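You operate a simulated robot arm through the tools that you are given. There is no shell and no other tool. Be economical: measure what you need, move in short steps, check, and stop when the job is done.

You are at the controls of a simulated robot arm. One attempt, no reset.

## Task
Wash the crate in the stand from the blue socket.
Fine: push the brass coupling home, gauge in its green band, valve shut once the crate is clean; leave the guard shut and the crate in place.

The check looks at the end state, three seconds after you hand in, the way a careful person would. Anything else that was tipped, shoved, dropped, spilled or broken makes it a failure.

## Robot
A 6-joint arm with a two-finger parallel gripper, fixed in place. Base frame: the origin is at the foot of the arm, x ahead of it, y to its left, z up. Units: m, rad, N and s.
With the tool pointing down near the work surface it reaches from about 0.28 to 0.68 m from the base axis. Its first joint turns from -2.897 to 2.897 rad. Payload 4.1 kg.
The tool frame sits at the grasp point between the pads (the TCP): z along the fingers, y along the line on which they close. The tips reach 0.023 m beyond it. The gripper opens to 0.094 m. The fingers are 0.038 m wide and 0.01 m thick; the gripper's body (0.054 by 0.096 m) begins 0.039 m behind the TCP.
Orientation is that of the tool frame in the base frame, as a unit quaternion [x, y, z, w]. With the fingers straight down and closing along the base's y, the tool's x points along the base's -x, its y along +y and its z along -z.

## Interface
- The arm moves only by the tool step_arm. Its argument "motion" is a list of rows, each a list of 7 numbers: the shift along the tool's x, y, z in units of 250 mm (1.0 is 250 mm), then the turn, a rotation vector about the tool's x, y, z in units of 45 degrees (1.0 is 45 degrees), then the closure, from 0 (fully open) to 1 (shut). In form: [[tx, ty, tz, wx, wy, wz, jaw], ...]. A call has 1 to 12 rows; each row is the pose to reach, as a shift and turn from the pose commanded when the call began, along the tool's axes at that moment. A call with a number of a shift or a turn outside -1 to 1 is refused whole. Each row takes 0.2 s and may step no farther than 0.05 m and 0.15 rad from the row before; otherwise, or with a gripper value out of range, the whole call is refused. A pose out of reach is approached as far as the arm can. The call stops where the force on the tool passes 40 N (or 10 N more than at its start, if that is more) or the arm is blocked; 0.2 s more then pass. Each finger travels about 0.045 m/s and halts on what it meets, pressing with about 36 N; the grip force reading is that of the motor and also rises with nothing between the fingers. The clock runs only during rows and for 0.2 s after the last one: add rows that repeat a pose to give the fingers time. The reply holds the time, the measured pose of the TCP, the force on the tool along the base axes, the opening and the grip force, in the units named above and with some noise.
- Cameras (640 x 400 px; columns grow to the right, rows downward): "scene" is fixed at [0.0484, 0.6501, 1.5951]; the picture's right is [-0.84, -0.54, 0.00], its down [-0.32, 0.50, -0.80] and it looks along [0.43, -0.67, -0.60] (base axes); focal length 331 px, centre (320, 200). "wrist" rides on the gripper at [0.086, 0.016, -0.075] in the tool frame; the picture's right is [-0.18, 0.98, 0.00], its down [-0.58, -0.11, -0.81] and it looks along [-0.79, -0.15, 0.59] (tool axes); focal length 243 px, centre (320, 200). There is no depth. A picture from a camera that has moved, and an enlarged one, comes with that camera's place and axes in the base frame and with its lens.
- capture(camera): a new picture of that camera. It takes no simulated time.
- slide_trunk(by): slides the trunk up (or, below 0, down) by that many m; the arm rides with it, the base frame stays. It gives what a move gives, with no picture.
- enlarge(camera, box): a new picture of the part [left, top, right, bottom] of that camera's present view, enlarged. It takes no simulated time.
- close_job(): hands the job in; it is judged then, once.

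Work in short steps. Places have to be worked out from the pictures, the camera data and where the tool is seen: move nearer, look again, correct. Check each grasp and each placing, and mend what went wrong. You have 120 turns and 64 pictures in all, those below and enlarged ones among them. Open the gripper and draw the arm clear of the work before you hand the job in, unless the task says otherwise; then end with one line.

The tools are called as name(argument=value, ...) on one line, values as JSON. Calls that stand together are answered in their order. step_arm: Moves the arm, as the interface text tells. Its arguments: {"type":"object","properties":{"motion":{"type":"array","items":{"type":"array","items":{"type":"number"}}}},"required":["motion"]} The other tools are called the same way: slide_trunk (by) slides the trunk up or down; capture (camera) takes a picture; enlarge (camera, box) takes an enlarged picture of a part of a camera's view; close_job () hands the job in.

At the start:

```text
t: 0.0
tool_pos: [0.3978, 0.1618, 1.2549]
tool_rot: [-0.001, 1.0, 0.0, 0.0]
contact_force: [0.4, -0.4, -0.5]
gripper_width: 0.0941
gripper_force: 0.0
trunk travel left (down, up): [-0.525, 0.065]
```

scene: 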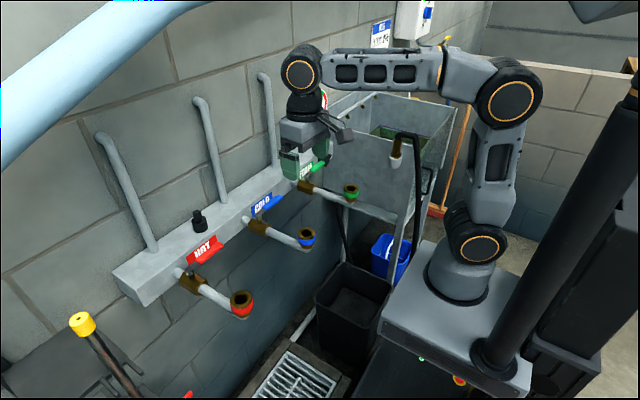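
wrist: 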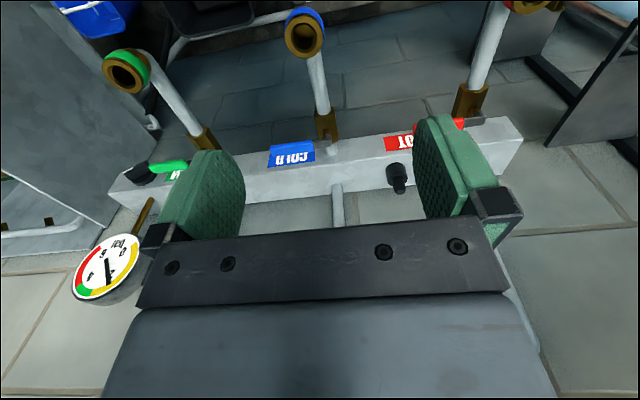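

The scene shows three sockets (hot red, cold blue, a green one), a gauge, a wash stand. I look closer at parts of the scene before moving.

enlarge(camera="scene", box=[280, 60, 480, 260])

enlarge(camera="scene", box=[100, 150, 380, 340])

enlarge(camera="scene", box=[0, 280, 340, 400])

```text
2.00 times, centred on (380, 160) of scene
camera zoom: at [0.0484, 0.6501, 1.5951], right [-0.84, -0.54, 0.0], down [-0.32, 0.5, -0.8], along [0.43, -0.67, -0.6], focal length 662 px, centre (200, 280)
```

zoom: 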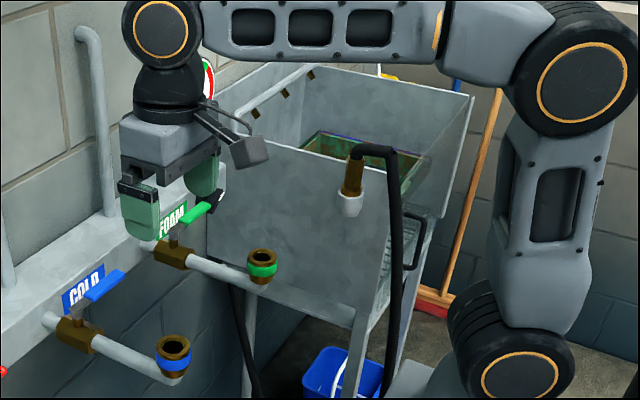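

```text
2.11 times, centred on (240, 245) of scene
camera zoom: at [0.0484, 0.6501, 1.5951], right [-0.84, -0.54, 0.0], down [-0.32, 0.5, -0.8], along [0.43, -0.67, -0.6], focal length 696 px, centre (488, 105)
```

zoom: 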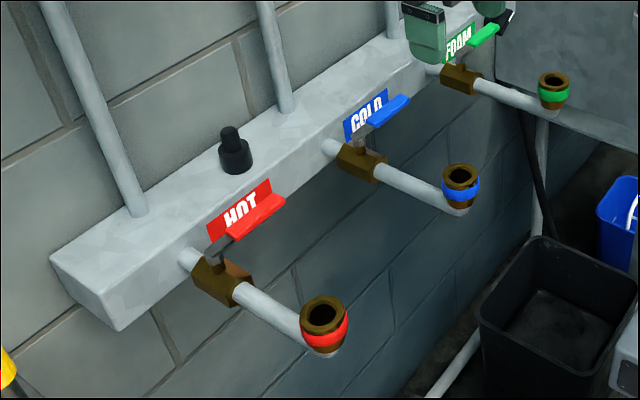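

```text
1.88 times, centred on (170, 340) of scene
camera zoom: at [0.0484, 0.6501, 1.5951], right [-0.84, -0.54, 0.0], down [-0.32, 0.5, -0.8], along [0.43, -0.67, -0.6], focal length 623 px, centre (602, -64)
```

zoom: 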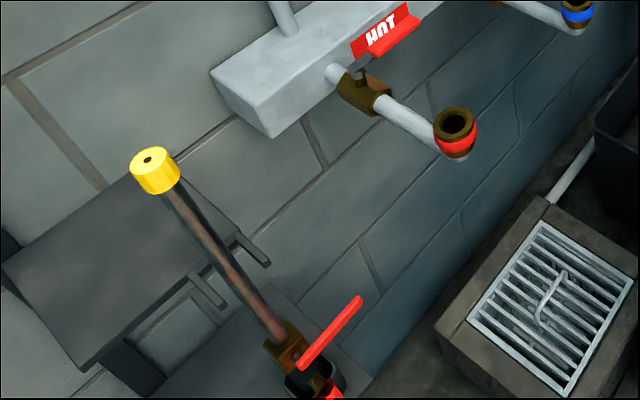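

I check the signs on the back wall and the gauge.

enlarge(camera="scene", box=[350, 0, 470, 75])

enlarge(camera="wrist", box=[50, 140, 250, 310])

```text
5.33 times, centred on (410, 38) of scene
camera zoom: at [0.0484, 0.6501, 1.5951], right [-0.84, -0.54, 0.0], down [-0.32, 0.5, -0.8], along [0.43, -0.67, -0.6], focal length 1764 px, centre (-160, 1067)
```

zoom: 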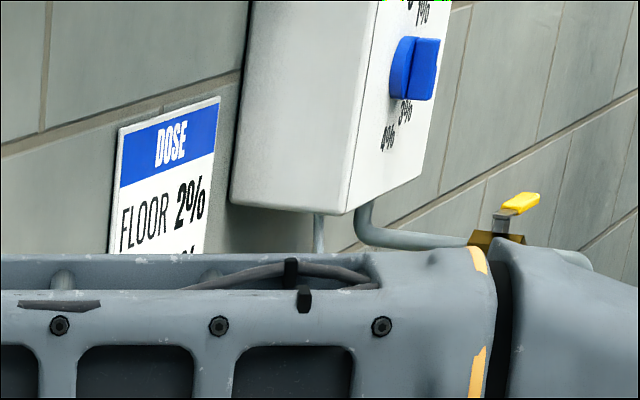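

```text
2.35 times, centred on (150, 225) of wrist
camera zoom: at [0.3117, 0.1797, 1.3304], right [0.18, 0.98, 0.0], down [0.58, -0.11, 0.81], along [0.79, -0.15, -0.59], focal length 571 px, centre (720, 141)
```

zoom: 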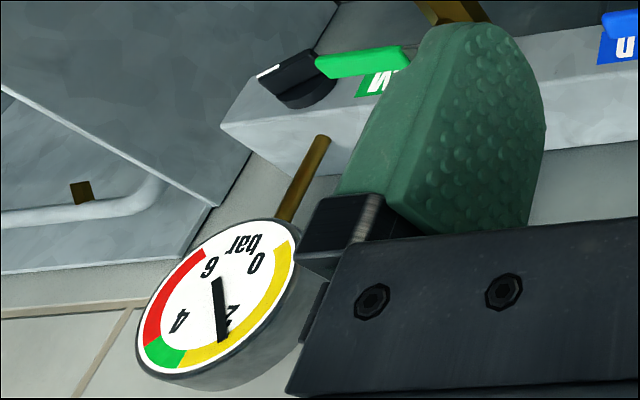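

Triangulated, the blue socket mouth is near (0.418, 0.142, 1.005). I'll turn the tool in place so the wrist camera looks toward the stand (-y) to find the coupling.

step_arm(motion=[[0, 0, 0, 0, 0, 0.166, 0], [0, 0, 0, 0, 0, 0.333, 0], [0, 0, 0, 0, 0, 0.5, 0], [0, 0, 0, 0, 0, 0.666, 0], [0, 0, 0, 0, 0, 0.833, 0], [0, 0, 0, 0, 0, 1.0, 0]])

capture(camera="wrist")

```text
t: 1.4
tool_pos: [0.3984, 0.1635, 1.2572]
tool_rot: [0.385, 0.923, 0.0, 0.0]
contact_force: [-0.6, 0.2, -0.1]
gripper_width: 0.0937
gripper_force: 0.1
trunk travel left (down, up): [-0.525, 0.065]
```

```text
56 pictures are left
camera wrist: at [0.3488, 0.2362, 1.3305], right [0.83, 0.56, 0.0], down [0.33, -0.49, 0.81], along [0.45, -0.67, -0.59], focal length 243 px, centre (320, 200)
```

wrist: 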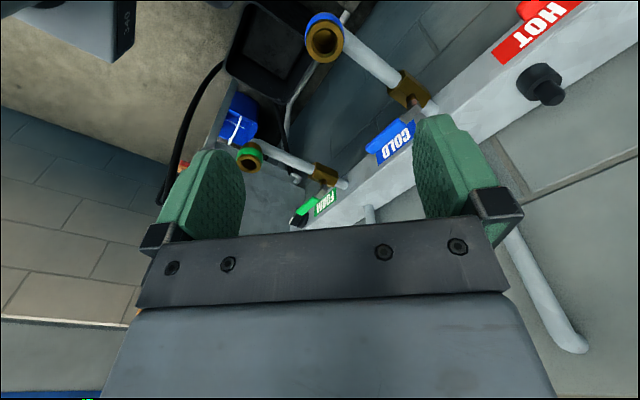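

The gripper hides the stand. I raise the trunk and the tool first, then swing toward -y with care.

slide_trunk(by=0.06)

step_arm(motion=[[0, 0, -0.12, 0, 0, 0.166, 0], [0, 0, -0.24, 0, 0, 0.333, 0], [-0.08, -0.1, -0.35, 0, 0, 0.5, 0], [-0.15, -0.2, -0.45, 0, 0, 0.666, 0], [-0.22, -0.3, -0.5, 0, 0, 0.833, 0], [-0.3, -0.4, -0.5, 0, 0, 1.0, 0]])

capture(camera="wrist")

capture(camera="scene")

```text
t: 2.4
tool_pos: [0.3972, 0.1623, 1.3173]
tool_rot: [0.383, 0.924, 0.0, 0.001]
contact_force: [0.1, -0.6, 0.5]
gripper_width: 0.094
gripper_force: 0.0
trunk travel left (down, up): [-0.585, 0.005]
```

```text
t: 3.8
tool_pos: [0.3795, 0.038, 1.443]
tool_rot: [0.708, 0.706, 0.0, 0.0]
contact_force: [0.4, -0.1, 0.4]
gripper_width: 0.0939
gripper_force: 0.0
trunk travel left (down, up): [-0.585, 0.005]
```

```text
55 pictures are left
camera wrist: at [0.3963, 0.1255, 1.516], right [0.98, -0.19, 0.0], down [-0.11, -0.58, 0.81], along [-0.15, -0.79, -0.59], focal length 243 px, centre (320, 200)
```

wrist: 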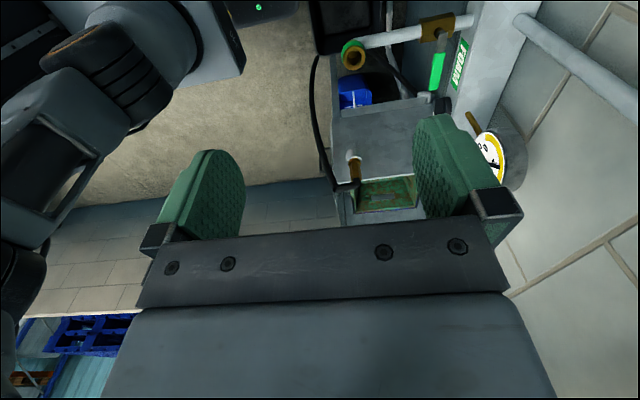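

```text
54 pictures are left
```

scene: 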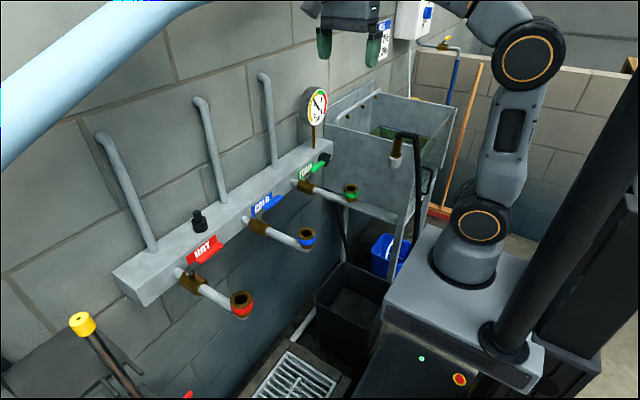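

Now the stand is unobstructed in the scene view; I enlarge it in both cameras.

enlarge(camera="scene", box=[290, 75, 470, 190])

enlarge(camera="wrist", box=[290, 10, 530, 230])

```text
3.48 times, centred on (380, 132) of scene
camera zoom: at [0.0484, 0.6501, 1.5951], right [-0.84, -0.54, 0.0], down [-0.32, 0.5, -0.8], along [0.43, -0.67, -0.6], focal length 1151 px, centre (111, 435)
```

zoom: 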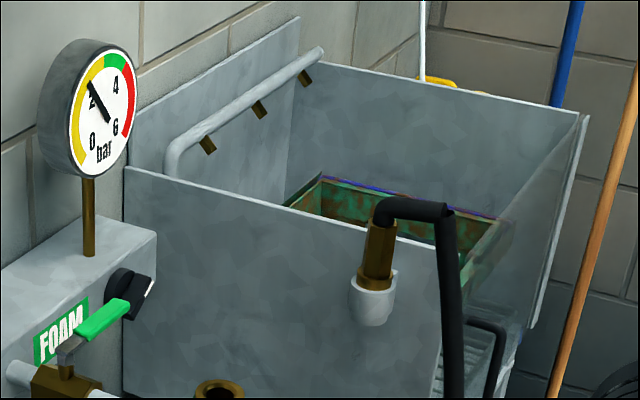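

```text
1.82 times, centred on (410, 120) of wrist
camera zoom: at [0.3963, 0.1255, 1.516], right [0.98, -0.19, 0.0], down [-0.11, -0.58, 0.81], along [-0.15, -0.79, -0.59], focal length 441 px, centre (156, 346)
```

zoom: 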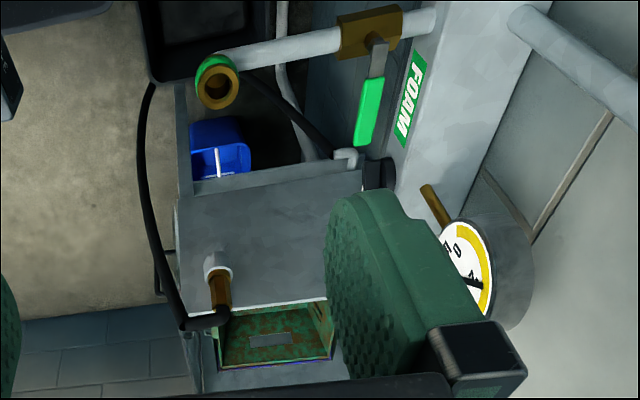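

Triangulation puts the brass coupling vertical at about (0.399, -0.427), brass from z≈0.977 to 1.04, parked in a white cup close to the stand's front, hose leaving its top toward -x. I'll grip it from the +y side with the tool tilted about 25° below horizontal; first half of the tilt now, then move toward it.

step_arm(motion=[[0, 0, 0, 0, -0.18, 0, 0], [0, 0, 0, 0, -0.36, 0, 0], [0, 0, 0, 0, -0.54, 0, 0], [0, 0, 0, 0, -0.72, 0, 0], [0, 0, 0, 0, -0.86, 0, 0], [0, 0, 0, 0, -1.0, 0, 0]])

step_arm(motion=[[0, 0, 0, 0, -0.15, 0, 0], [0, 0, 0, 0, -0.3, 0, 0], [0, 0, 0, 0, -0.444, 0, 0]])

capture(camera="scene")

capture(camera="wrist")

```text
t: 5.2
tool_pos: [0.3818, 0.0343, 1.4347]
tool_rot: [0.653, 0.653, -0.27, 0.272]
contact_force: [0.9, 0.0, 0.3]
gripper_width: 0.0939
gripper_force: 0.1
out of reach, approached as far as the arm can: row 6
trunk travel left (down, up): [-0.585, 0.005]
```

```text
t: 6.0
tool_pos: [0.3886, 0.0183, 1.4251]
tool_rot: [0.597, 0.596, -0.38, 0.38]
contact_force: [0.9, -0.9, -0.2]
gripper_width: 0.0938
gripper_force: 0.0
out of reach, approached as far as the arm can: row 1, 2, 3
trunk travel left (down, up): [-0.585, 0.005]
```

```text
51 pictures are left
```

scene: 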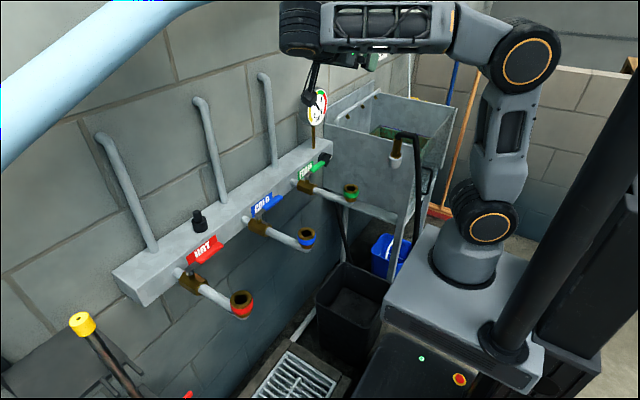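

```text
50 pictures are left
camera wrist: at [0.4059, 0.1235, 1.3776], right [0.98, -0.07, 0.17], down [-0.11, 0.48, 0.87], along [-0.15, -0.87, 0.47], focal length 243 px, centre (320, 200)
```

wrist: 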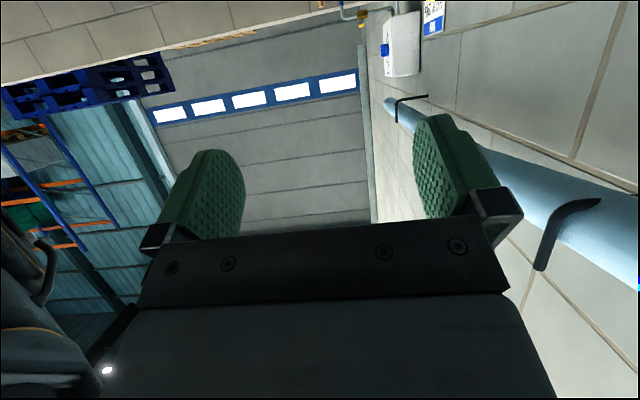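

Arm was near its upper reach; now I descend first, then move toward the coupling.

step_arm(motion=[[0.128, 0, 0.104, 0, 0, 0, 0], [0.256, 0, 0.208, 0, 0, 0, 0], [0.384, 0, 0.312, 0, 0, 0, 0], [0.512, 0, 0.416, 0, 0, 0, 0], [0.64, 0, 0.52, 0, 0, 0, 0]])

```text
t: 7.2
tool_pos: [0.3901, -0.032, 1.2248]
tool_rot: [0.596, 0.597, -0.38, 0.38]
contact_force: [-0.3, 0.6, -0.1]
gripper_width: 0.0939
gripper_force: 0.1
trunk travel left (down, up): [-0.585, 0.005]
```

step_arm(motion=[[0.023, 0.006, 0.164, 0, 0, 0, 0], [0.046, 0.012, 0.327, 0, 0, 0, 0], [0.069, 0.018, 0.491, 0, 0, 0, 0], [0.091, 0.024, 0.655, 0, 0, 0, 0], [0.114, 0.03, 0.818, 0, 0, 0, 0], [0.137, 0.036, 0.982, 0, 0, 0, 0]])

capture(camera="wrist")

capture(camera="scene")

```text
t: 8.6
tool_pos: [0.3972, -0.2406, 1.0921]
tool_rot: [0.596, 0.597, -0.379, 0.381]
contact_force: [-0.8, -0.5, 7.2]
gripper_width: 0.0942
gripper_force: 0.1
trunk travel left (down, up): [-0.585, 0.005]
```

```text
49 pictures are left
camera wrist: at [0.4142, -0.1351, 1.0444], right [0.98, -0.08, 0.17], down [-0.11, 0.49, 0.87], along [-0.15, -0.87, 0.47], focal length 243 px, centre (320, 200)
```

wrist: 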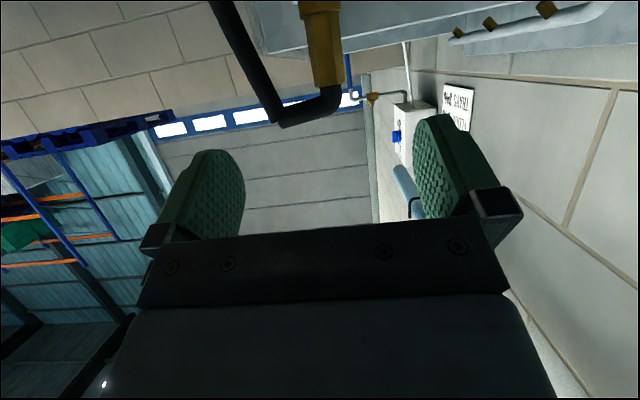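

```text
48 pictures are left
```

scene: 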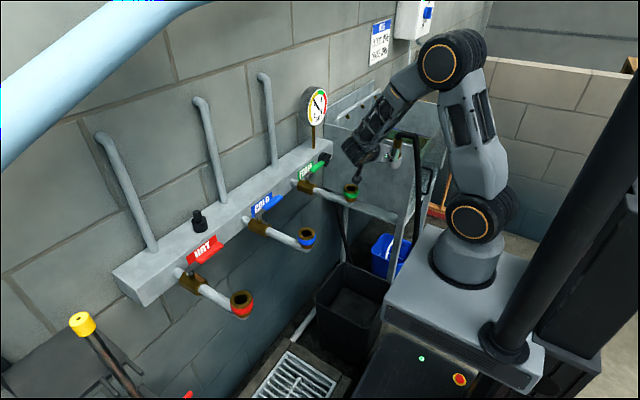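

Force z = 7 N: the camera housing seems to be touching the foam socket beneath it. I lift 5 cm right away.

step_arm(motion=[[-0.09, 0, -0.042, 0, 0, 0, 0], [-0.18, 0, -0.084, 0, 0, 0, 0]])

enlarge(camera="scene", box=[260, 100, 460, 230])

enlarge(camera="wrist", box=[200, 0, 440, 150])

```text
t: 9.2
tool_pos: [0.3986, -0.2401, 1.1404]
tool_rot: [0.597, 0.596, -0.38, 0.38]
contact_force: [-0.1, 0.2, -0.3]
gripper_width: 0.0943
gripper_force: 0.1
trunk travel left (down, up): [-0.585, 0.005]
```

```text
3.08 times, centred on (360, 165) of scene
camera zoom: at [0.0484, 0.6501, 1.5951], right [-0.84, -0.54, 0.0], down [-0.32, 0.5, -0.8], along [0.43, -0.67, -0.6], focal length 1018 px, centre (197, 308)
```

zoom: 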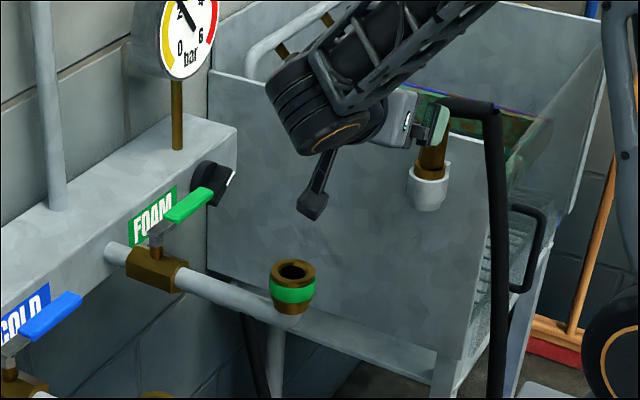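

```text
2.67 times, centred on (320, 75) of wrist
camera zoom: at [0.4146, -0.1346, 1.0929], right [0.98, -0.08, 0.17], down [-0.11, 0.48, 0.87], along [-0.15, -0.87, 0.47], focal length 647 px, centre (320, 533)
```

zoom: 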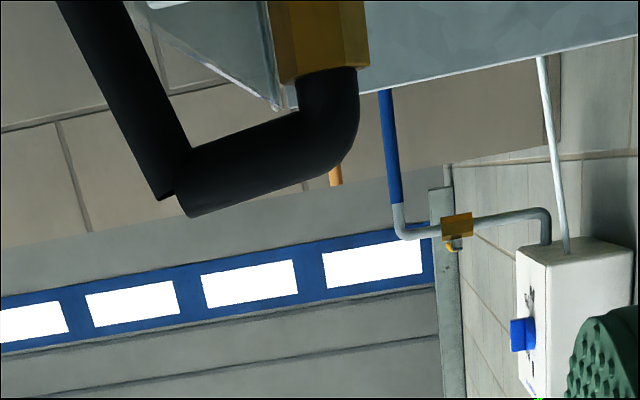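

The foam fitting looks undisturbed. I advance at this height past it, then descend to z≈1.02 in front of the coupling.

step_arm(motion=[[-0.059, 0.003, 0.127, 0, 0, 0, 0], [-0.118, 0.006, 0.254, 0, 0, 0, 0], [0.027, 0.006, 0.322, 0, 0, 0, 0], [0.172, 0.006, 0.39, 0, 0, 0, 0], [0.317, 0.006, 0.457, 0, 0, 0, 0]])

capture(camera="wrist")

enlarge(camera="scene", box=[300, 100, 460, 200])

```text
t: 10.4
tool_pos: [0.4009, -0.3099, 1.0194]
tool_rot: [0.597, 0.596, -0.379, 0.38]
contact_force: [0.5, -0.1, 0.2]
gripper_width: 0.0941
gripper_force: 0.1
trunk travel left (down, up): [-0.585, 0.005]
```

```text
45 pictures are left
camera wrist: at [0.4175, -0.2044, 0.9721], right [0.98, -0.08, 0.17], down [-0.11, 0.49, 0.87], along [-0.15, -0.87, 0.47], focal length 243 px, centre (320, 200)
```

wrist: 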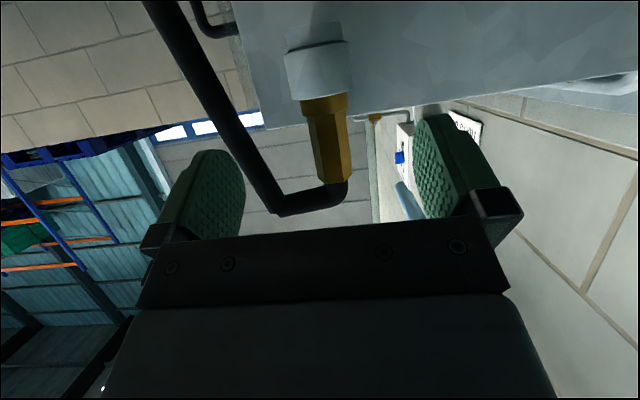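

```text
4.00 times, centred on (380, 150) of scene
camera zoom: at [0.0484, 0.6501, 1.5951], right [-0.84, -0.54, 0.0], down [-0.32, 0.5, -0.8], along [0.43, -0.67, -0.6], focal length 1323 px, centre (80, 400)
```

zoom: 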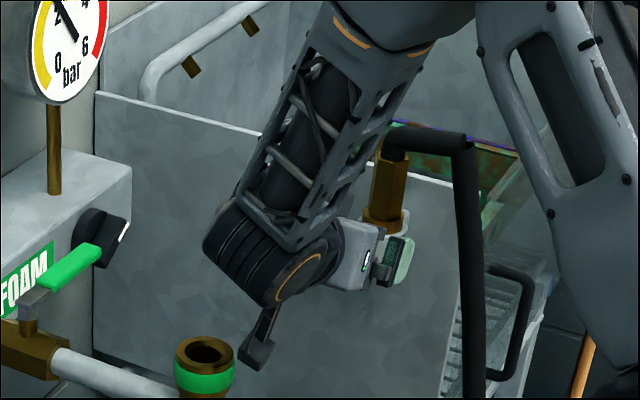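

Combined rays put the hex brass at x≈0.397, y≈-0.415, z 0.99–1.06. I advance with open fingers to y≈-0.41 at z≈1.03.

step_arm(motion=[[-0.07, -0.008, 0.12, 0, 0, 0, 0], [-0.14, -0.016, 0.24, 0, 0, 0, 0], [-0.206, -0.016, 0.346, 0, 0, 0, 0]])

capture(camera="wrist")

enlarge(camera="scene", box=[340, 110, 440, 190])

```text
t: 11.2
tool_pos: [0.3951, -0.4108, 1.0283]
tool_rot: [0.596, 0.596, -0.38, 0.38]
contact_force: [0.1, 0.0, 0.2]
gripper_width: 0.0941
gripper_force: 0.1
trunk travel left (down, up): [-0.585, 0.005]
```

```text
43 pictures are left
camera wrist: at [0.4119, -0.3057, 0.9825], right [0.98, -0.08, 0.17], down [-0.11, 0.48, 0.87], along [-0.15, -0.87, 0.47], focal length 243 px, centre (320, 200)
```

wrist: 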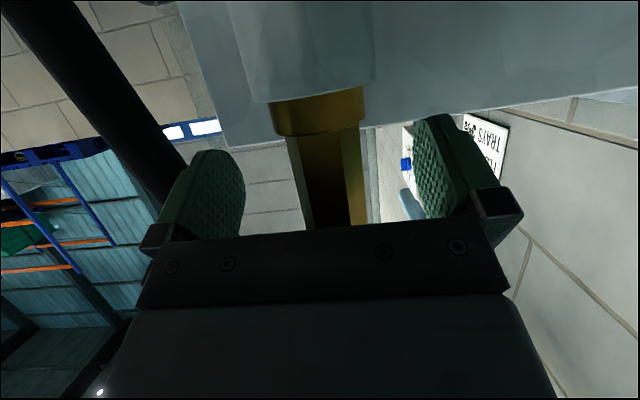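

```text
5.00 times, centred on (390, 150) of scene
camera zoom: at [0.0484, 0.6501, 1.5951], right [-0.84, -0.54, 0.0], down [-0.32, 0.5, -0.8], along [0.43, -0.67, -0.6], focal length 1654 px, centre (-30, 450)
```

zoom: 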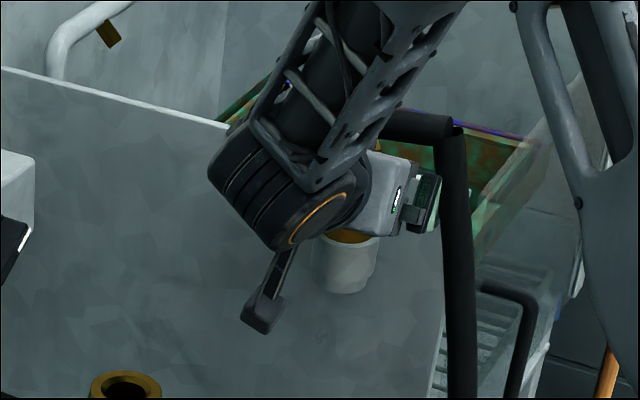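

The hex body sits centred between the fingers. I close on it.

step_arm(motion=[[0, 0, 0, 0, 0, 0, 1], [0, 0, 0, 0, 0, 0, 1], [0, 0, 0, 0, 0, 0, 1], [0, 0, 0, 0, 0, 0, 1], [0, 0, 0, 0, 0, 0, 1], [0, 0, 0, 0, 0, 0, 1]])

capture(camera="wrist")

```text
t: 12.6
tool_pos: [0.3951, -0.4102, 1.0299]
tool_rot: [0.596, 0.596, -0.38, 0.38]
contact_force: [1.4, -0.3, -0.7]
gripper_width: 0.0273
gripper_force: 36.1
trunk travel left (down, up): [-0.585, 0.005]
```

```text
41 pictures are left
camera wrist: at [0.4124, -0.3051, 0.9828], right [0.98, -0.08, 0.17], down [-0.11, 0.48, 0.87], along [-0.15, -0.87, 0.47], focal length 243 px, centre (320, 200)
```

wrist: 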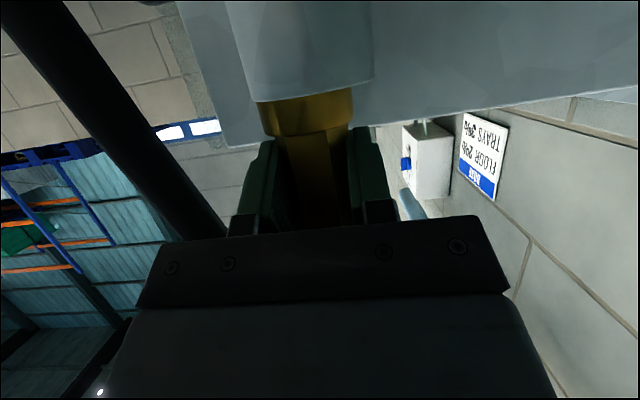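

Gripped (27 mm, 36 N). I lift straight up slowly out of the cup.

step_arm(motion=[[-0.072, 0, -0.034, 0, 0, 0, 1], [-0.145, 0, -0.068, 0, 0, 0, 1], [-0.217, 0, -0.101, 0, 0, 0, 1], [-0.29, 0, -0.135, 0, 0, 0, 1], [-0.362, 0, -0.169, 0, 0, 0, 1]])

capture(camera="wrist")

enlarge(camera="scene", box=[300, 80, 460, 200])

```text
t: 13.8
tool_pos: [0.3943, -0.4098, 1.1309]
tool_rot: [0.596, 0.597, -0.38, 0.38]
contact_force: [-0.6, -0.2, -4.2]
gripper_width: 0.0277
gripper_force: 36.2
trunk travel left (down, up): [-0.585, 0.005]
```

```text
40 pictures are left
camera wrist: at [0.412, -0.3052, 1.0828], right [0.98, -0.08, 0.17], down [-0.11, 0.48, 0.87], along [-0.15, -0.87, 0.47], focal length 243 px, centre (320, 200)
```

wrist: 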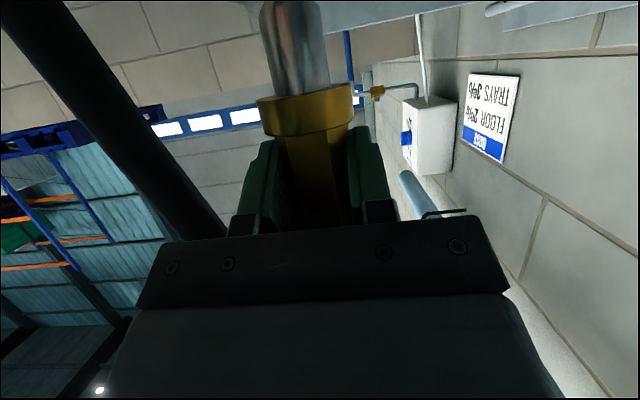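

```text
3.33 times, centred on (380, 140) of scene
camera zoom: at [0.0484, 0.6501, 1.5951], right [-0.84, -0.54, 0.0], down [-0.32, 0.5, -0.8], along [0.43, -0.67, -0.6], focal length 1103 px, centre (120, 400)
```

zoom: 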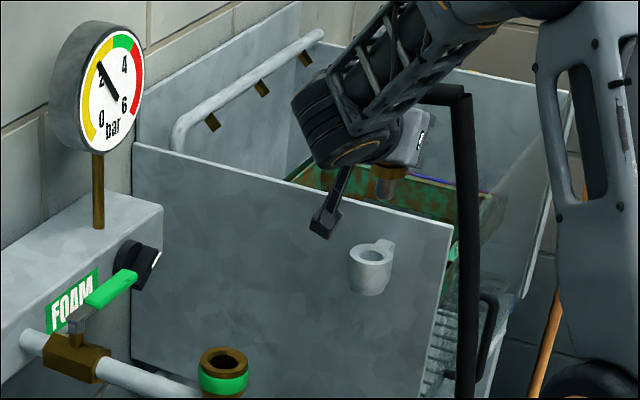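

The coupling is free, with a steel plug below its collar. I raise and carry it toward +y, starting to yaw the tool toward +x.

step_arm(motion=[[-0.087, 0, -0.041, 0, 0, 0, 1], [-0.174, 0, -0.081, -0.12, 0, -0.056, 1], [-0.19, 0, -0.2, -0.24, 0, -0.113, 1], [-0.16, 0, -0.32, -0.36, 0, -0.169, 1], [-0.12, 0, -0.44, -0.48, 0, -0.225, 1], [-0.087, 0, -0.57, -0.604, 0, -0.282, 1]])

capture(camera="scene")

```text
t: 15.2
tool_pos: [0.3956, -0.2885, 1.2109]
tool_rot: [0.421, 0.731, -0.268, 0.466]
contact_force: [0.3, -0.1, -0.9]
gripper_width: 0.0275
gripper_force: 36.2
trunk travel left (down, up): [-0.585, 0.005]
```

```text
38 pictures are left
```

scene: 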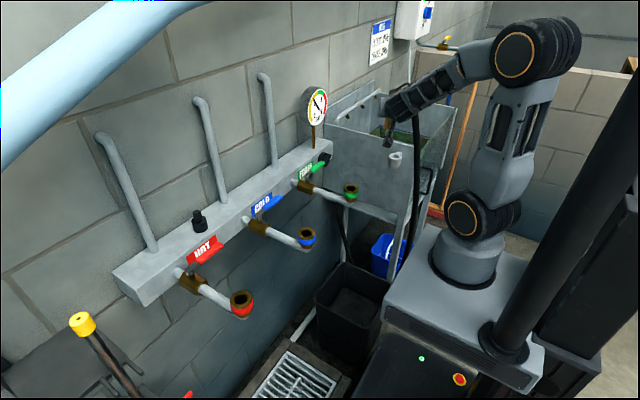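

step_arm(motion=[[0.058, 0.083, -0.124, -0.1, 0, -0.047, 1], [0.116, 0.166, -0.248, -0.2, 0, -0.094, 1], [0.174, 0.249, -0.373, -0.3, 0, -0.141, 1], [0.231, 0.331, -0.497, -0.4, 0, -0.188, 1], [0.289, 0.414, -0.621, -0.5, 0, -0.235, 1], [0.347, 0.497, -0.745, -0.604, 0, -0.282, 1]])

capture(camera="scene")

capture(camera="wrist")

```text
t: 16.6
tool_pos: [0.4124, -0.0486, 1.2179]
tool_rot: [0.219, 0.815, -0.141, 0.518]
contact_force: [0.6, 0.5, -4.0]
gripper_width: 0.0274
gripper_force: 36.9
out of reach, approached as far as the arm can: row 5, 6
trunk travel left (down, up): [-0.585, 0.005]
```

```text
37 pictures are left
```

scene: 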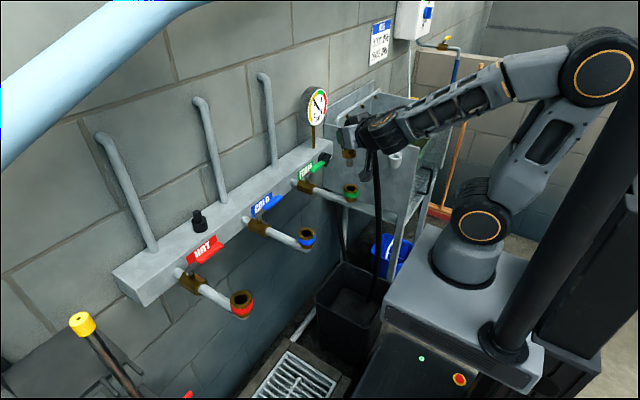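

```text
36 pictures are left
camera wrist: at [0.3307, 0.019, 1.1706], right [0.56, 0.81, 0.17], down [-0.47, 0.15, 0.87], along [0.68, -0.56, 0.47], focal length 243 px, centre (320, 200)
```

wrist: 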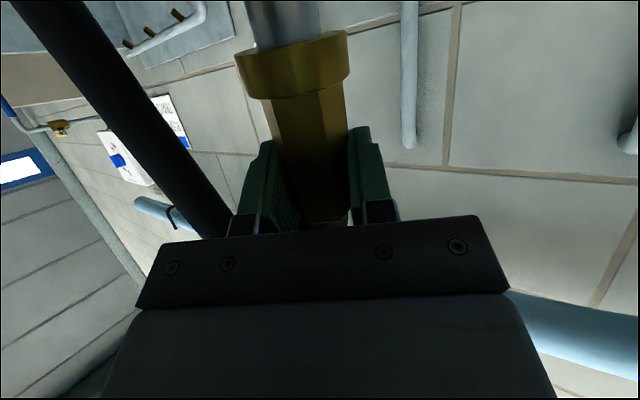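

The pose hit the inner reach limit and the coupling looks shifted in the grip. I zoom to check its attitude.

enlarge(camera="scene", box=[320, 90, 420, 200])

```text
3.64 times, centred on (370, 145) of scene
camera zoom: at [0.0484, 0.6501, 1.5951], right [-0.84, -0.54, 0.0], down [-0.32, 0.5, -0.8], along [0.43, -0.67, -0.6], focal length 1203 px, centre (138, 400)
```

zoom: 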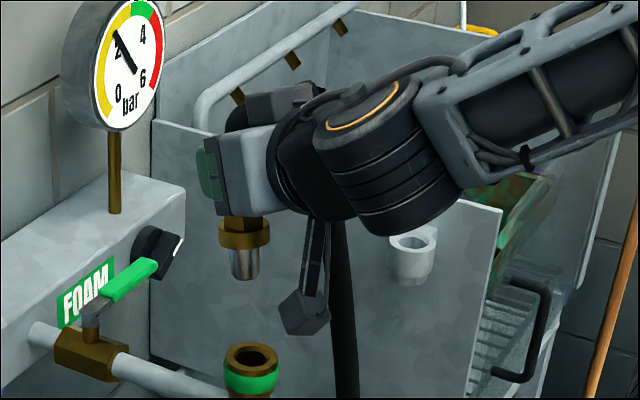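

Still upright but slid slightly down in the pads, so I'll move gently. I shift toward the blue socket and up a bit, then lower the trunk for a less folded arm.

step_arm(motion=[[-0.024, 0.087, -0.067, 0, 0, 0, 1], [-0.048, 0.173, -0.133, 0, 0, 0, 1], [-0.072, 0.26, -0.2, 0, 0, 0, 1], [-0.097, 0.346, -0.266, 0, 0, 0, 1]])

slide_trunk(by=-0.1)

capture(camera="wrist")

```text
t: 17.6
tool_pos: [0.4133, 0.0506, 1.2666]
tool_rot: [0.219, 0.815, -0.14, 0.519]
contact_force: [0.6, -0.3, -4.4]
gripper_width: 0.0273
gripper_force: 35.9
trunk travel left (down, up): [-0.585, 0.005]
```

```text
t: 18.9
tool_pos: [0.4139, 0.0518, 1.167]
tool_rot: [0.218, 0.815, -0.139, 0.52]
contact_force: [0.1, 0.3, -4.8]
gripper_width: 0.0278
gripper_force: 36.0
trunk travel left (down, up): [-0.485, 0.105]
```

```text
34 pictures are left
camera wrist: at [0.3308, 0.1184, 1.1199], right [0.56, 0.81, 0.17], down [-0.47, 0.15, 0.87], along [0.68, -0.56, 0.47], focal length 243 px, centre (320, 200)
```

wrist: 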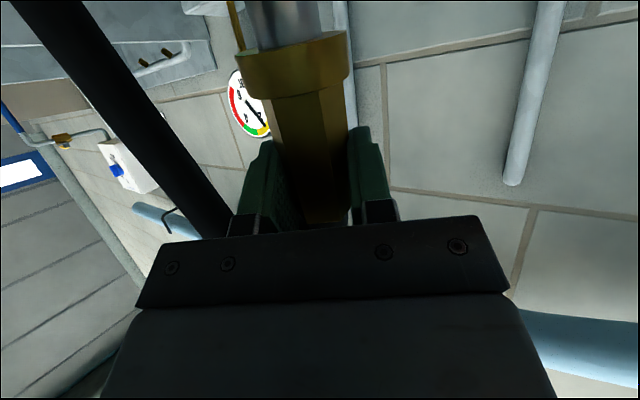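

Grip steady. I move above the estimated socket axis, plug tip a few cm over the mouth, and look.

step_arm(motion=[[0.048, 0.107, -0.039, 0, 0, 0, 1], [0.095, 0.213, -0.078, 0, 0, 0, 1], [0.143, 0.32, -0.117, 0, 0, 0, 1], [0.143, 0.32, -0.117, 0, 0, 0, 1]])

capture(camera="wrist")

enlarge(camera="scene", box=[240, 150, 380, 260])

```text
t: 19.9
tool_pos: [0.4162, 0.1429, 1.1471]
tool_rot: [0.219, 0.815, -0.14, 0.518]
contact_force: [-0.1, -0.2, -5.0]
gripper_width: 0.0273
gripper_force: 36.4
trunk travel left (down, up): [-0.485, 0.105]
```

```text
33 pictures are left
camera wrist: at [0.3345, 0.2092, 1.0995], right [0.56, 0.81, 0.17], down [-0.47, 0.15, 0.87], along [0.68, -0.56, 0.47], focal length 243 px, centre (320, 200)
```

wrist: 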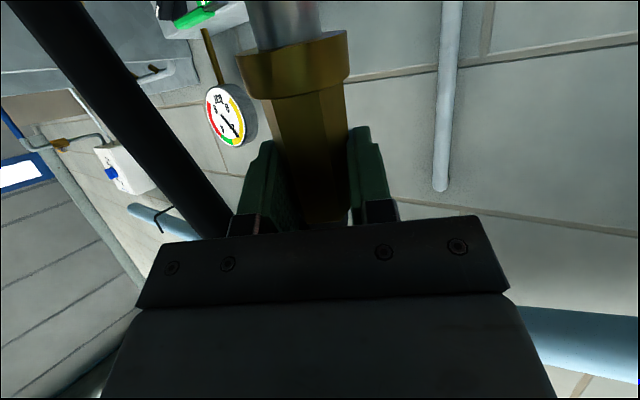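

```text
3.64 times, centred on (310, 205) of scene
camera zoom: at [0.0484, 0.6501, 1.5951], right [-0.84, -0.54, 0.0], down [-0.32, 0.5, -0.8], along [0.43, -0.67, -0.6], focal length 1203 px, centre (356, 182)
```

zoom: 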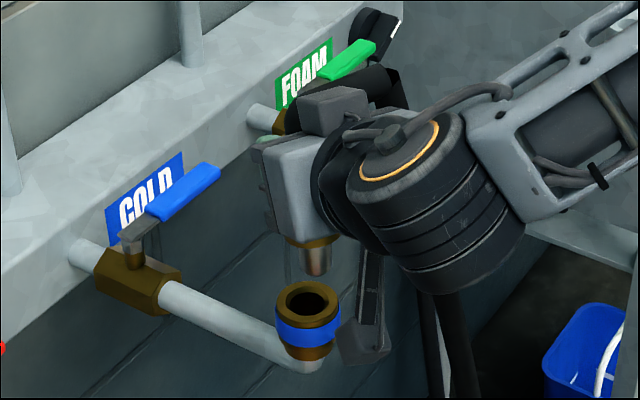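

Triangulated socket mouth ≈ (0.416, 0.1425, 1.022); the plug tip is about 3 cm above it. I lower 2 cm so tip and mouth can be compared directly in a strong zoom.

step_arm(motion=[[0.04, 0, 0.019, 0, 0, 0, 1], [0.08, 0, 0.037, 0, 0, 0, 1], [0.08, 0, 0.037, 0, 0, 0, 1]])

enlarge(camera="scene", box=[280, 200, 340, 250])

```text
t: 20.7
tool_pos: [0.4165, 0.1404, 1.125]
tool_rot: [0.219, 0.815, -0.14, 0.519]
contact_force: [-0.3, 0.1, -4.2]
gripper_width: 0.0274
gripper_force: 36.0
trunk travel left (down, up): [-0.485, 0.105]
```

```text
8.00 times, centred on (310, 225) of scene
camera zoom: at [0.0484, 0.6501, 1.5951], right [-0.84, -0.54, 0.0], down [-0.32, 0.5, -0.8], along [0.43, -0.67, -0.6], focal length 2646 px, centre (400, 0)
```

zoom: 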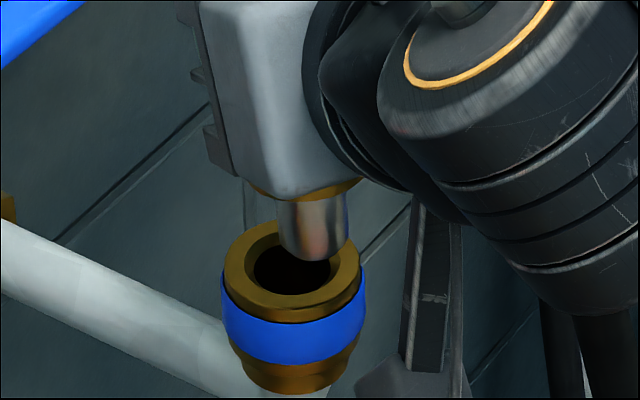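

The plug is about 7 mm too far to image-right (i.e. needs +5.8 mm x, +3.7 mm y); height gap ≈12 mm. I correct and lower 6 mm.

step_arm(motion=[[-0.005, 0.0245, 0.0116, 0, 0, 0, 1], [0.0165, 0.0245, 0.0216, 0, 0, 0, 1], [0.0165, 0.0245, 0.0216, 0, 0, 0, 1]])

enlarge(camera="scene", box=[280, 200, 340, 250])

```text
t: 21.5
tool_pos: [0.4221, 0.1452, 1.1198]
tool_rot: [0.219, 0.814, -0.14, 0.519]
contact_force: [0.2, 1.0, -4.4]
gripper_width: 0.0273
gripper_force: 35.2
trunk travel left (down, up): [-0.485, 0.105]
```

```text
8.00 times, centred on (310, 225) of scene
camera zoom: at [0.0484, 0.6501, 1.5951], right [-0.84, -0.54, 0.0], down [-0.32, 0.5, -0.8], along [0.43, -0.67, -0.6], focal length 2646 px, centre (400, 0)
```

zoom: 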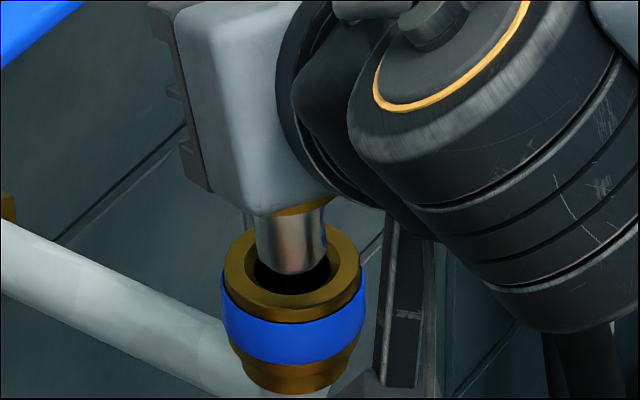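

Laterally aligned now (plug 291 vs hole 292). I lower 8 mm to see whether the tip enters.

step_arm(motion=[[0.0145, 0, 0.0068, 0, 0, 0, 1], [0.029, 0, 0.0135, 0, 0, 0, 1], [0.029, 0, 0.0135, 0, 0, 0, 1]])

enlarge(camera="scene", box=[280, 200, 340, 250])

```text
t: 22.3
tool_pos: [0.4227, 0.1451, 1.1122]
tool_rot: [0.218, 0.814, -0.139, 0.52]
contact_force: [0.6, -0.7, -5.2]
gripper_width: 0.0275
gripper_force: 36.5
trunk travel left (down, up): [-0.485, 0.105]
```

```text
8.00 times, centred on (310, 225) of scene
camera zoom: at [0.0484, 0.6501, 1.5951], right [-0.84, -0.54, 0.0], down [-0.32, 0.5, -0.8], along [0.43, -0.67, -0.6], focal length 2646 px, centre (400, 0)
```

zoom: 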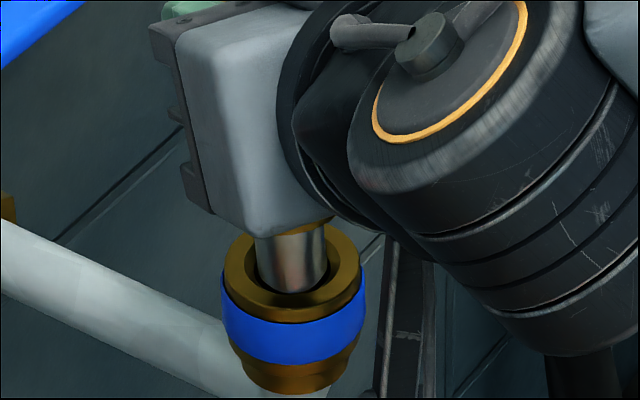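

Tip is at the mouth with no contact force. Another 8 mm down.

step_arm(motion=[[0.0145, 0, 0.0068, 0, 0, 0, 1], [0.029, 0, 0.0135, 0, 0, 0, 1], [0.029, 0, 0.0135, 0, 0, 0, 1]])

enlarge(camera="scene", box=[280, 200, 340, 250])

```text
t: 23.1
tool_pos: [0.4207, 0.1459, 1.1065]
tool_rot: [0.219, 0.814, -0.138, 0.52]
contact_force: [1.5, 0.7, 14.5]
gripper_width: 0.0274
gripper_force: 35.4
trunk travel left (down, up): [-0.485, 0.105]
```

```text
8.00 times, centred on (310, 225) of scene
camera zoom: at [0.0484, 0.6501, 1.5951], right [-0.84, -0.54, 0.0], down [-0.32, 0.5, -0.8], along [0.43, -0.67, -0.6], focal length 2646 px, centre (400, 0)
```

zoom: 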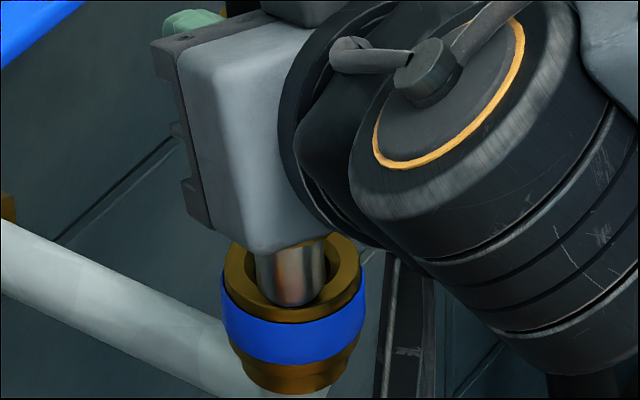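

It touched the front ring: the plug is about 6 mm too near the camera. I lift 8 mm, shift (+3.5, -5.4) mm, then lower 6 mm.

step_arm(motion=[[-0.029, 0, -0.0135, 0, 0, 0, 1], [-0.0386, -0.0117, 0.0073, 0, 0, 0, 1], [-0.0386, -0.0117, 0.0073, 0, 0, 0, 1], [-0.017, -0.0117, 0.0175, 0, 0, 0, 1], [-0.017, -0.0117, 0.0175, 0, 0, 0, 1]])

enlarge(camera="scene", box=[280, 200, 340, 250])

```text
t: 24.3
tool_pos: [0.4256, 0.1402, 1.1052]
tool_rot: [0.218, 0.815, -0.14, 0.519]
contact_force: [-0.1, 0.1, -5.4]
gripper_width: 0.0271
gripper_force: 36.2
trunk travel left (down, up): [-0.485, 0.105]
```

```text
8.00 times, centred on (310, 225) of scene
camera zoom: at [0.0484, 0.6501, 1.5951], right [-0.84, -0.54, 0.0], down [-0.32, 0.5, -0.8], along [0.43, -0.67, -0.6], focal length 2646 px, centre (400, 0)
```

zoom: 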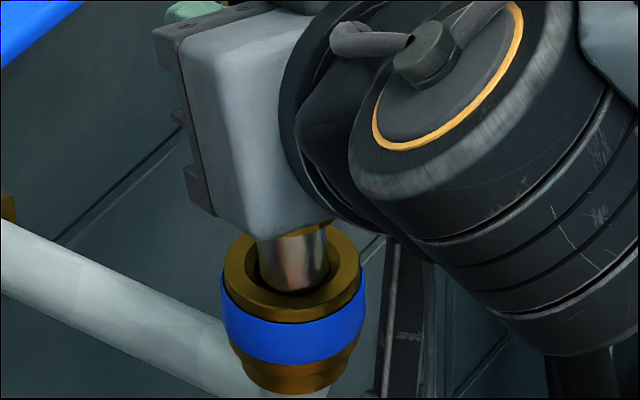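

Free of contact at about the same height, plug centred on hole. Lower 8 mm more.

step_arm(motion=[[0.0145, 0, 0.0068, 0, 0, 0, 1], [0.029, 0, 0.0135, 0, 0, 0, 1], [0.029, 0, 0.0135, 0, 0, 0, 1]])

enlarge(camera="scene", box=[280, 200, 340, 250])

```text
t: 25.1
tool_pos: [0.4263, 0.1395, 1.0997]
tool_rot: [0.219, 0.814, -0.138, 0.52]
contact_force: [6.5, -2.2, 23.8]
gripper_width: 0.0273
gripper_force: 36.5
trunk travel left (down, up): [-0.485, 0.105]
```

```text
8.00 times, centred on (310, 225) of scene
camera zoom: at [0.0484, 0.6501, 1.5951], right [-0.84, -0.54, 0.0], down [-0.32, 0.5, -0.8], along [0.43, -0.67, -0.6], focal length 2646 px, centre (400, 0)
```

zoom: 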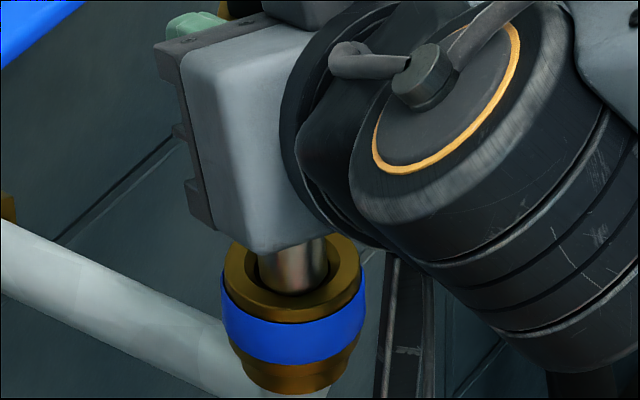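

Contact with +x/-y reaction at a slightly lower height: tip probably at the hole's lip. I check the wrist view for slip before nudging.

capture(camera="wrist")

enlarge(camera="scene", box=[292, 215, 322, 240])

```text
25 pictures are left
camera wrist: at [0.3444, 0.2064, 1.0512], right [0.56, 0.81, 0.17], down [-0.48, 0.15, 0.87], along [0.68, -0.57, 0.47], focal length 243 px, centre (320, 200)
```

wrist: 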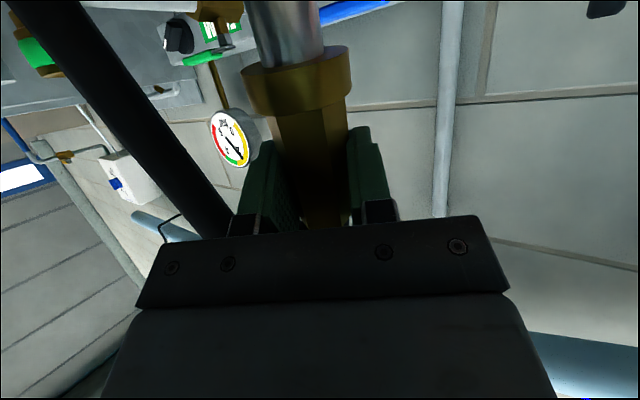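

```text
16.00 times, centred on (307, 228) of scene
camera zoom: at [0.0484, 0.6501, 1.5951], right [-0.84, -0.54, 0.0], down [-0.32, 0.5, -0.8], along [0.43, -0.67, -0.6], focal length 5293 px, centre (528, -240)
```

zoom: 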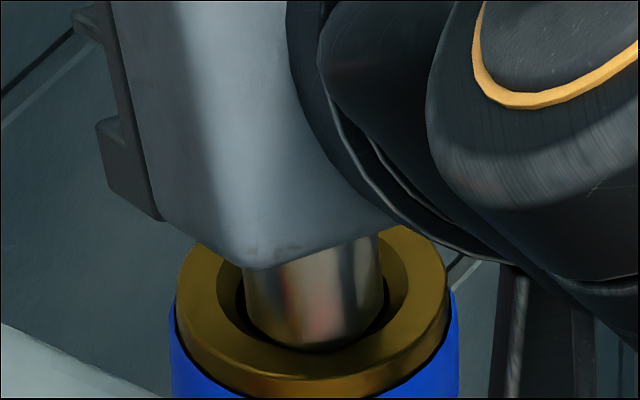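

The plug sits centred in the funnel but slid ~5 mm up in the pads; reaction says it bears on the robot-side lip. I lift 3 mm, nudge 1.5 mm forward, and lower again.

step_arm(motion=[[-0.011, 0, -0.005, 0, 0, 0, 1], [-0.0135, 0, 0.0004, 0, 0, 0, 1], [-0.0025, 0, 0.0054, 0, 0, 0, 1], [0.005, 0, 0.0088, 0, 0, 0, 1], [0.012, 0, 0.0122, 0, 0, 0, 1]])

```text
t: 26.3
tool_pos: [0.4268, 0.1373, 1.0951]
tool_rot: [0.22, 0.813, -0.14, 0.52]
contact_force: [4.1, -13.6, 21.8]
gripper_width: 0.0267
gripper_force: 36.2
trunk travel left (down, up): [-0.485, 0.105]
```

Now the reaction is mainly -y, so the plug should go a little toward -y. I ease 2.5 mm that way and press 4 mm further.

step_arm(motion=[[-0.0066, -0.0077, 0.0043, 0, 0, 0, 1], [-0.003, -0.0077, 0.006, 0, 0, 0, 1], [0.004, -0.0077, 0.0094, 0, 0, 0, 1], [0.011, -0.0077, 0.0128, 0, 0, 0, 1]])

enlarge(camera="scene", box=[285, 205, 335, 245])

```text
t: 27.3
tool_pos: [0.428, 0.1358, 1.0902]
tool_rot: [0.219, 0.815, -0.138, 0.519]
contact_force: [11.8, -9.3, 16.7]
gripper_width: 0.0275
gripper_force: 36.0
trunk travel left (down, up): [-0.485, 0.105]
```

```text
10.00 times, centred on (310, 225) of scene
camera zoom: at [0.0484, 0.6501, 1.5951], right [-0.84, -0.54, 0.0], down [-0.32, 0.5, -0.8], along [0.43, -0.67, -0.6], focal length 3308 px, centre (420, -50)
```

zoom: 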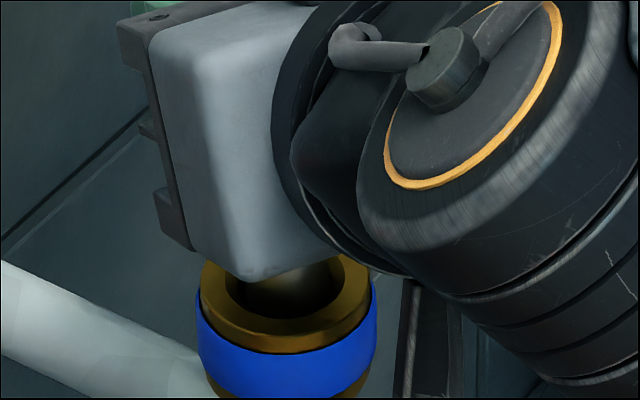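

enlarge(camera="scene", box=[295, 222, 319, 240])

capture(camera="wrist")

```text
16.00 times, centred on (307, 231) of scene
camera zoom: at [0.0484, 0.6501, 1.5951], right [-0.84, -0.54, 0.0], down [-0.32, 0.5, -0.8], along [0.43, -0.67, -0.6], focal length 5293 px, centre (528, -296)
```

zoom: 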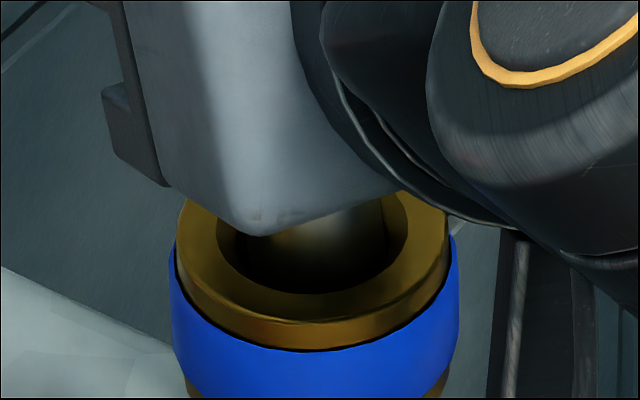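

```text
21 pictures are left
camera wrist: at [0.347, 0.2021, 1.0427], right [0.56, 0.81, 0.17], down [-0.48, 0.15, 0.87], along [0.68, -0.57, 0.47], focal length 243 px, centre (320, 200)
```

wrist: 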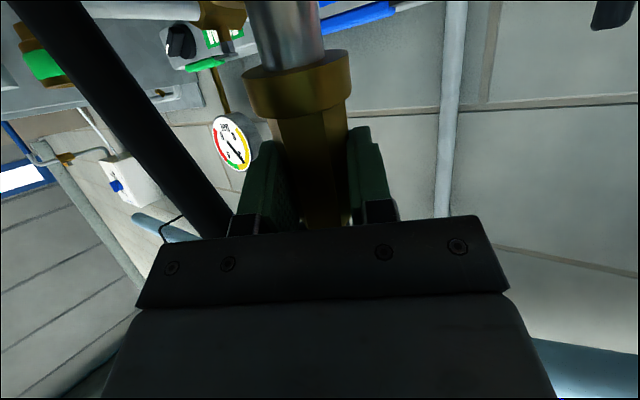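

The plug has entered the hole about 1 cm without further slip. I relieve the side load a little and press another 8 mm.

step_arm(motion=[[-0.003, -0.001, 0.007, 0, 0, 0, 1], [0.0065, -0.001, 0.0115, 0, 0, 0, 1], [0.016, -0.001, 0.016, 0, 0, 0, 1], [0.026, -0.001, 0.0205, 0, 0, 0, 1]])

```text
t: 28.3
tool_pos: [0.4301, 0.1349, 1.0819]
tool_rot: [0.218, 0.815, -0.139, 0.518]
contact_force: [1.3, -0.8, -4.4]
gripper_width: 0.0273
gripper_force: 35.9
trunk travel left (down, up): [-0.485, 0.105]
```

Forces vanished; I need to check whether it slid in or slipped behind the socket.

enlarge(camera="scene", box=[285, 205, 335, 245])

```text
10.00 times, centred on (310, 225) of scene
camera zoom: at [0.0484, 0.6501, 1.5951], right [-0.84, -0.54, 0.0], down [-0.32, 0.5, -0.8], along [0.43, -0.67, -0.6], focal length 3308 px, centre (420, -50)
```

zoom: 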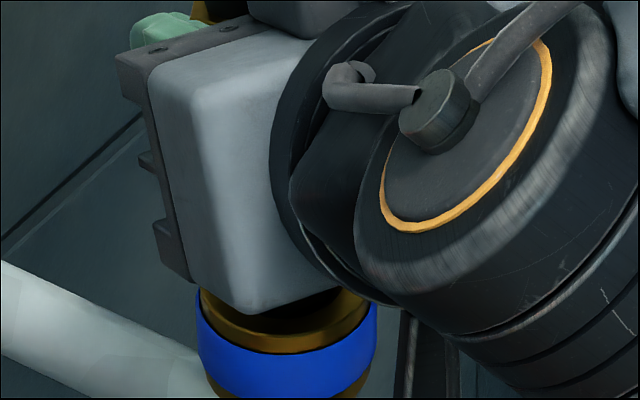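

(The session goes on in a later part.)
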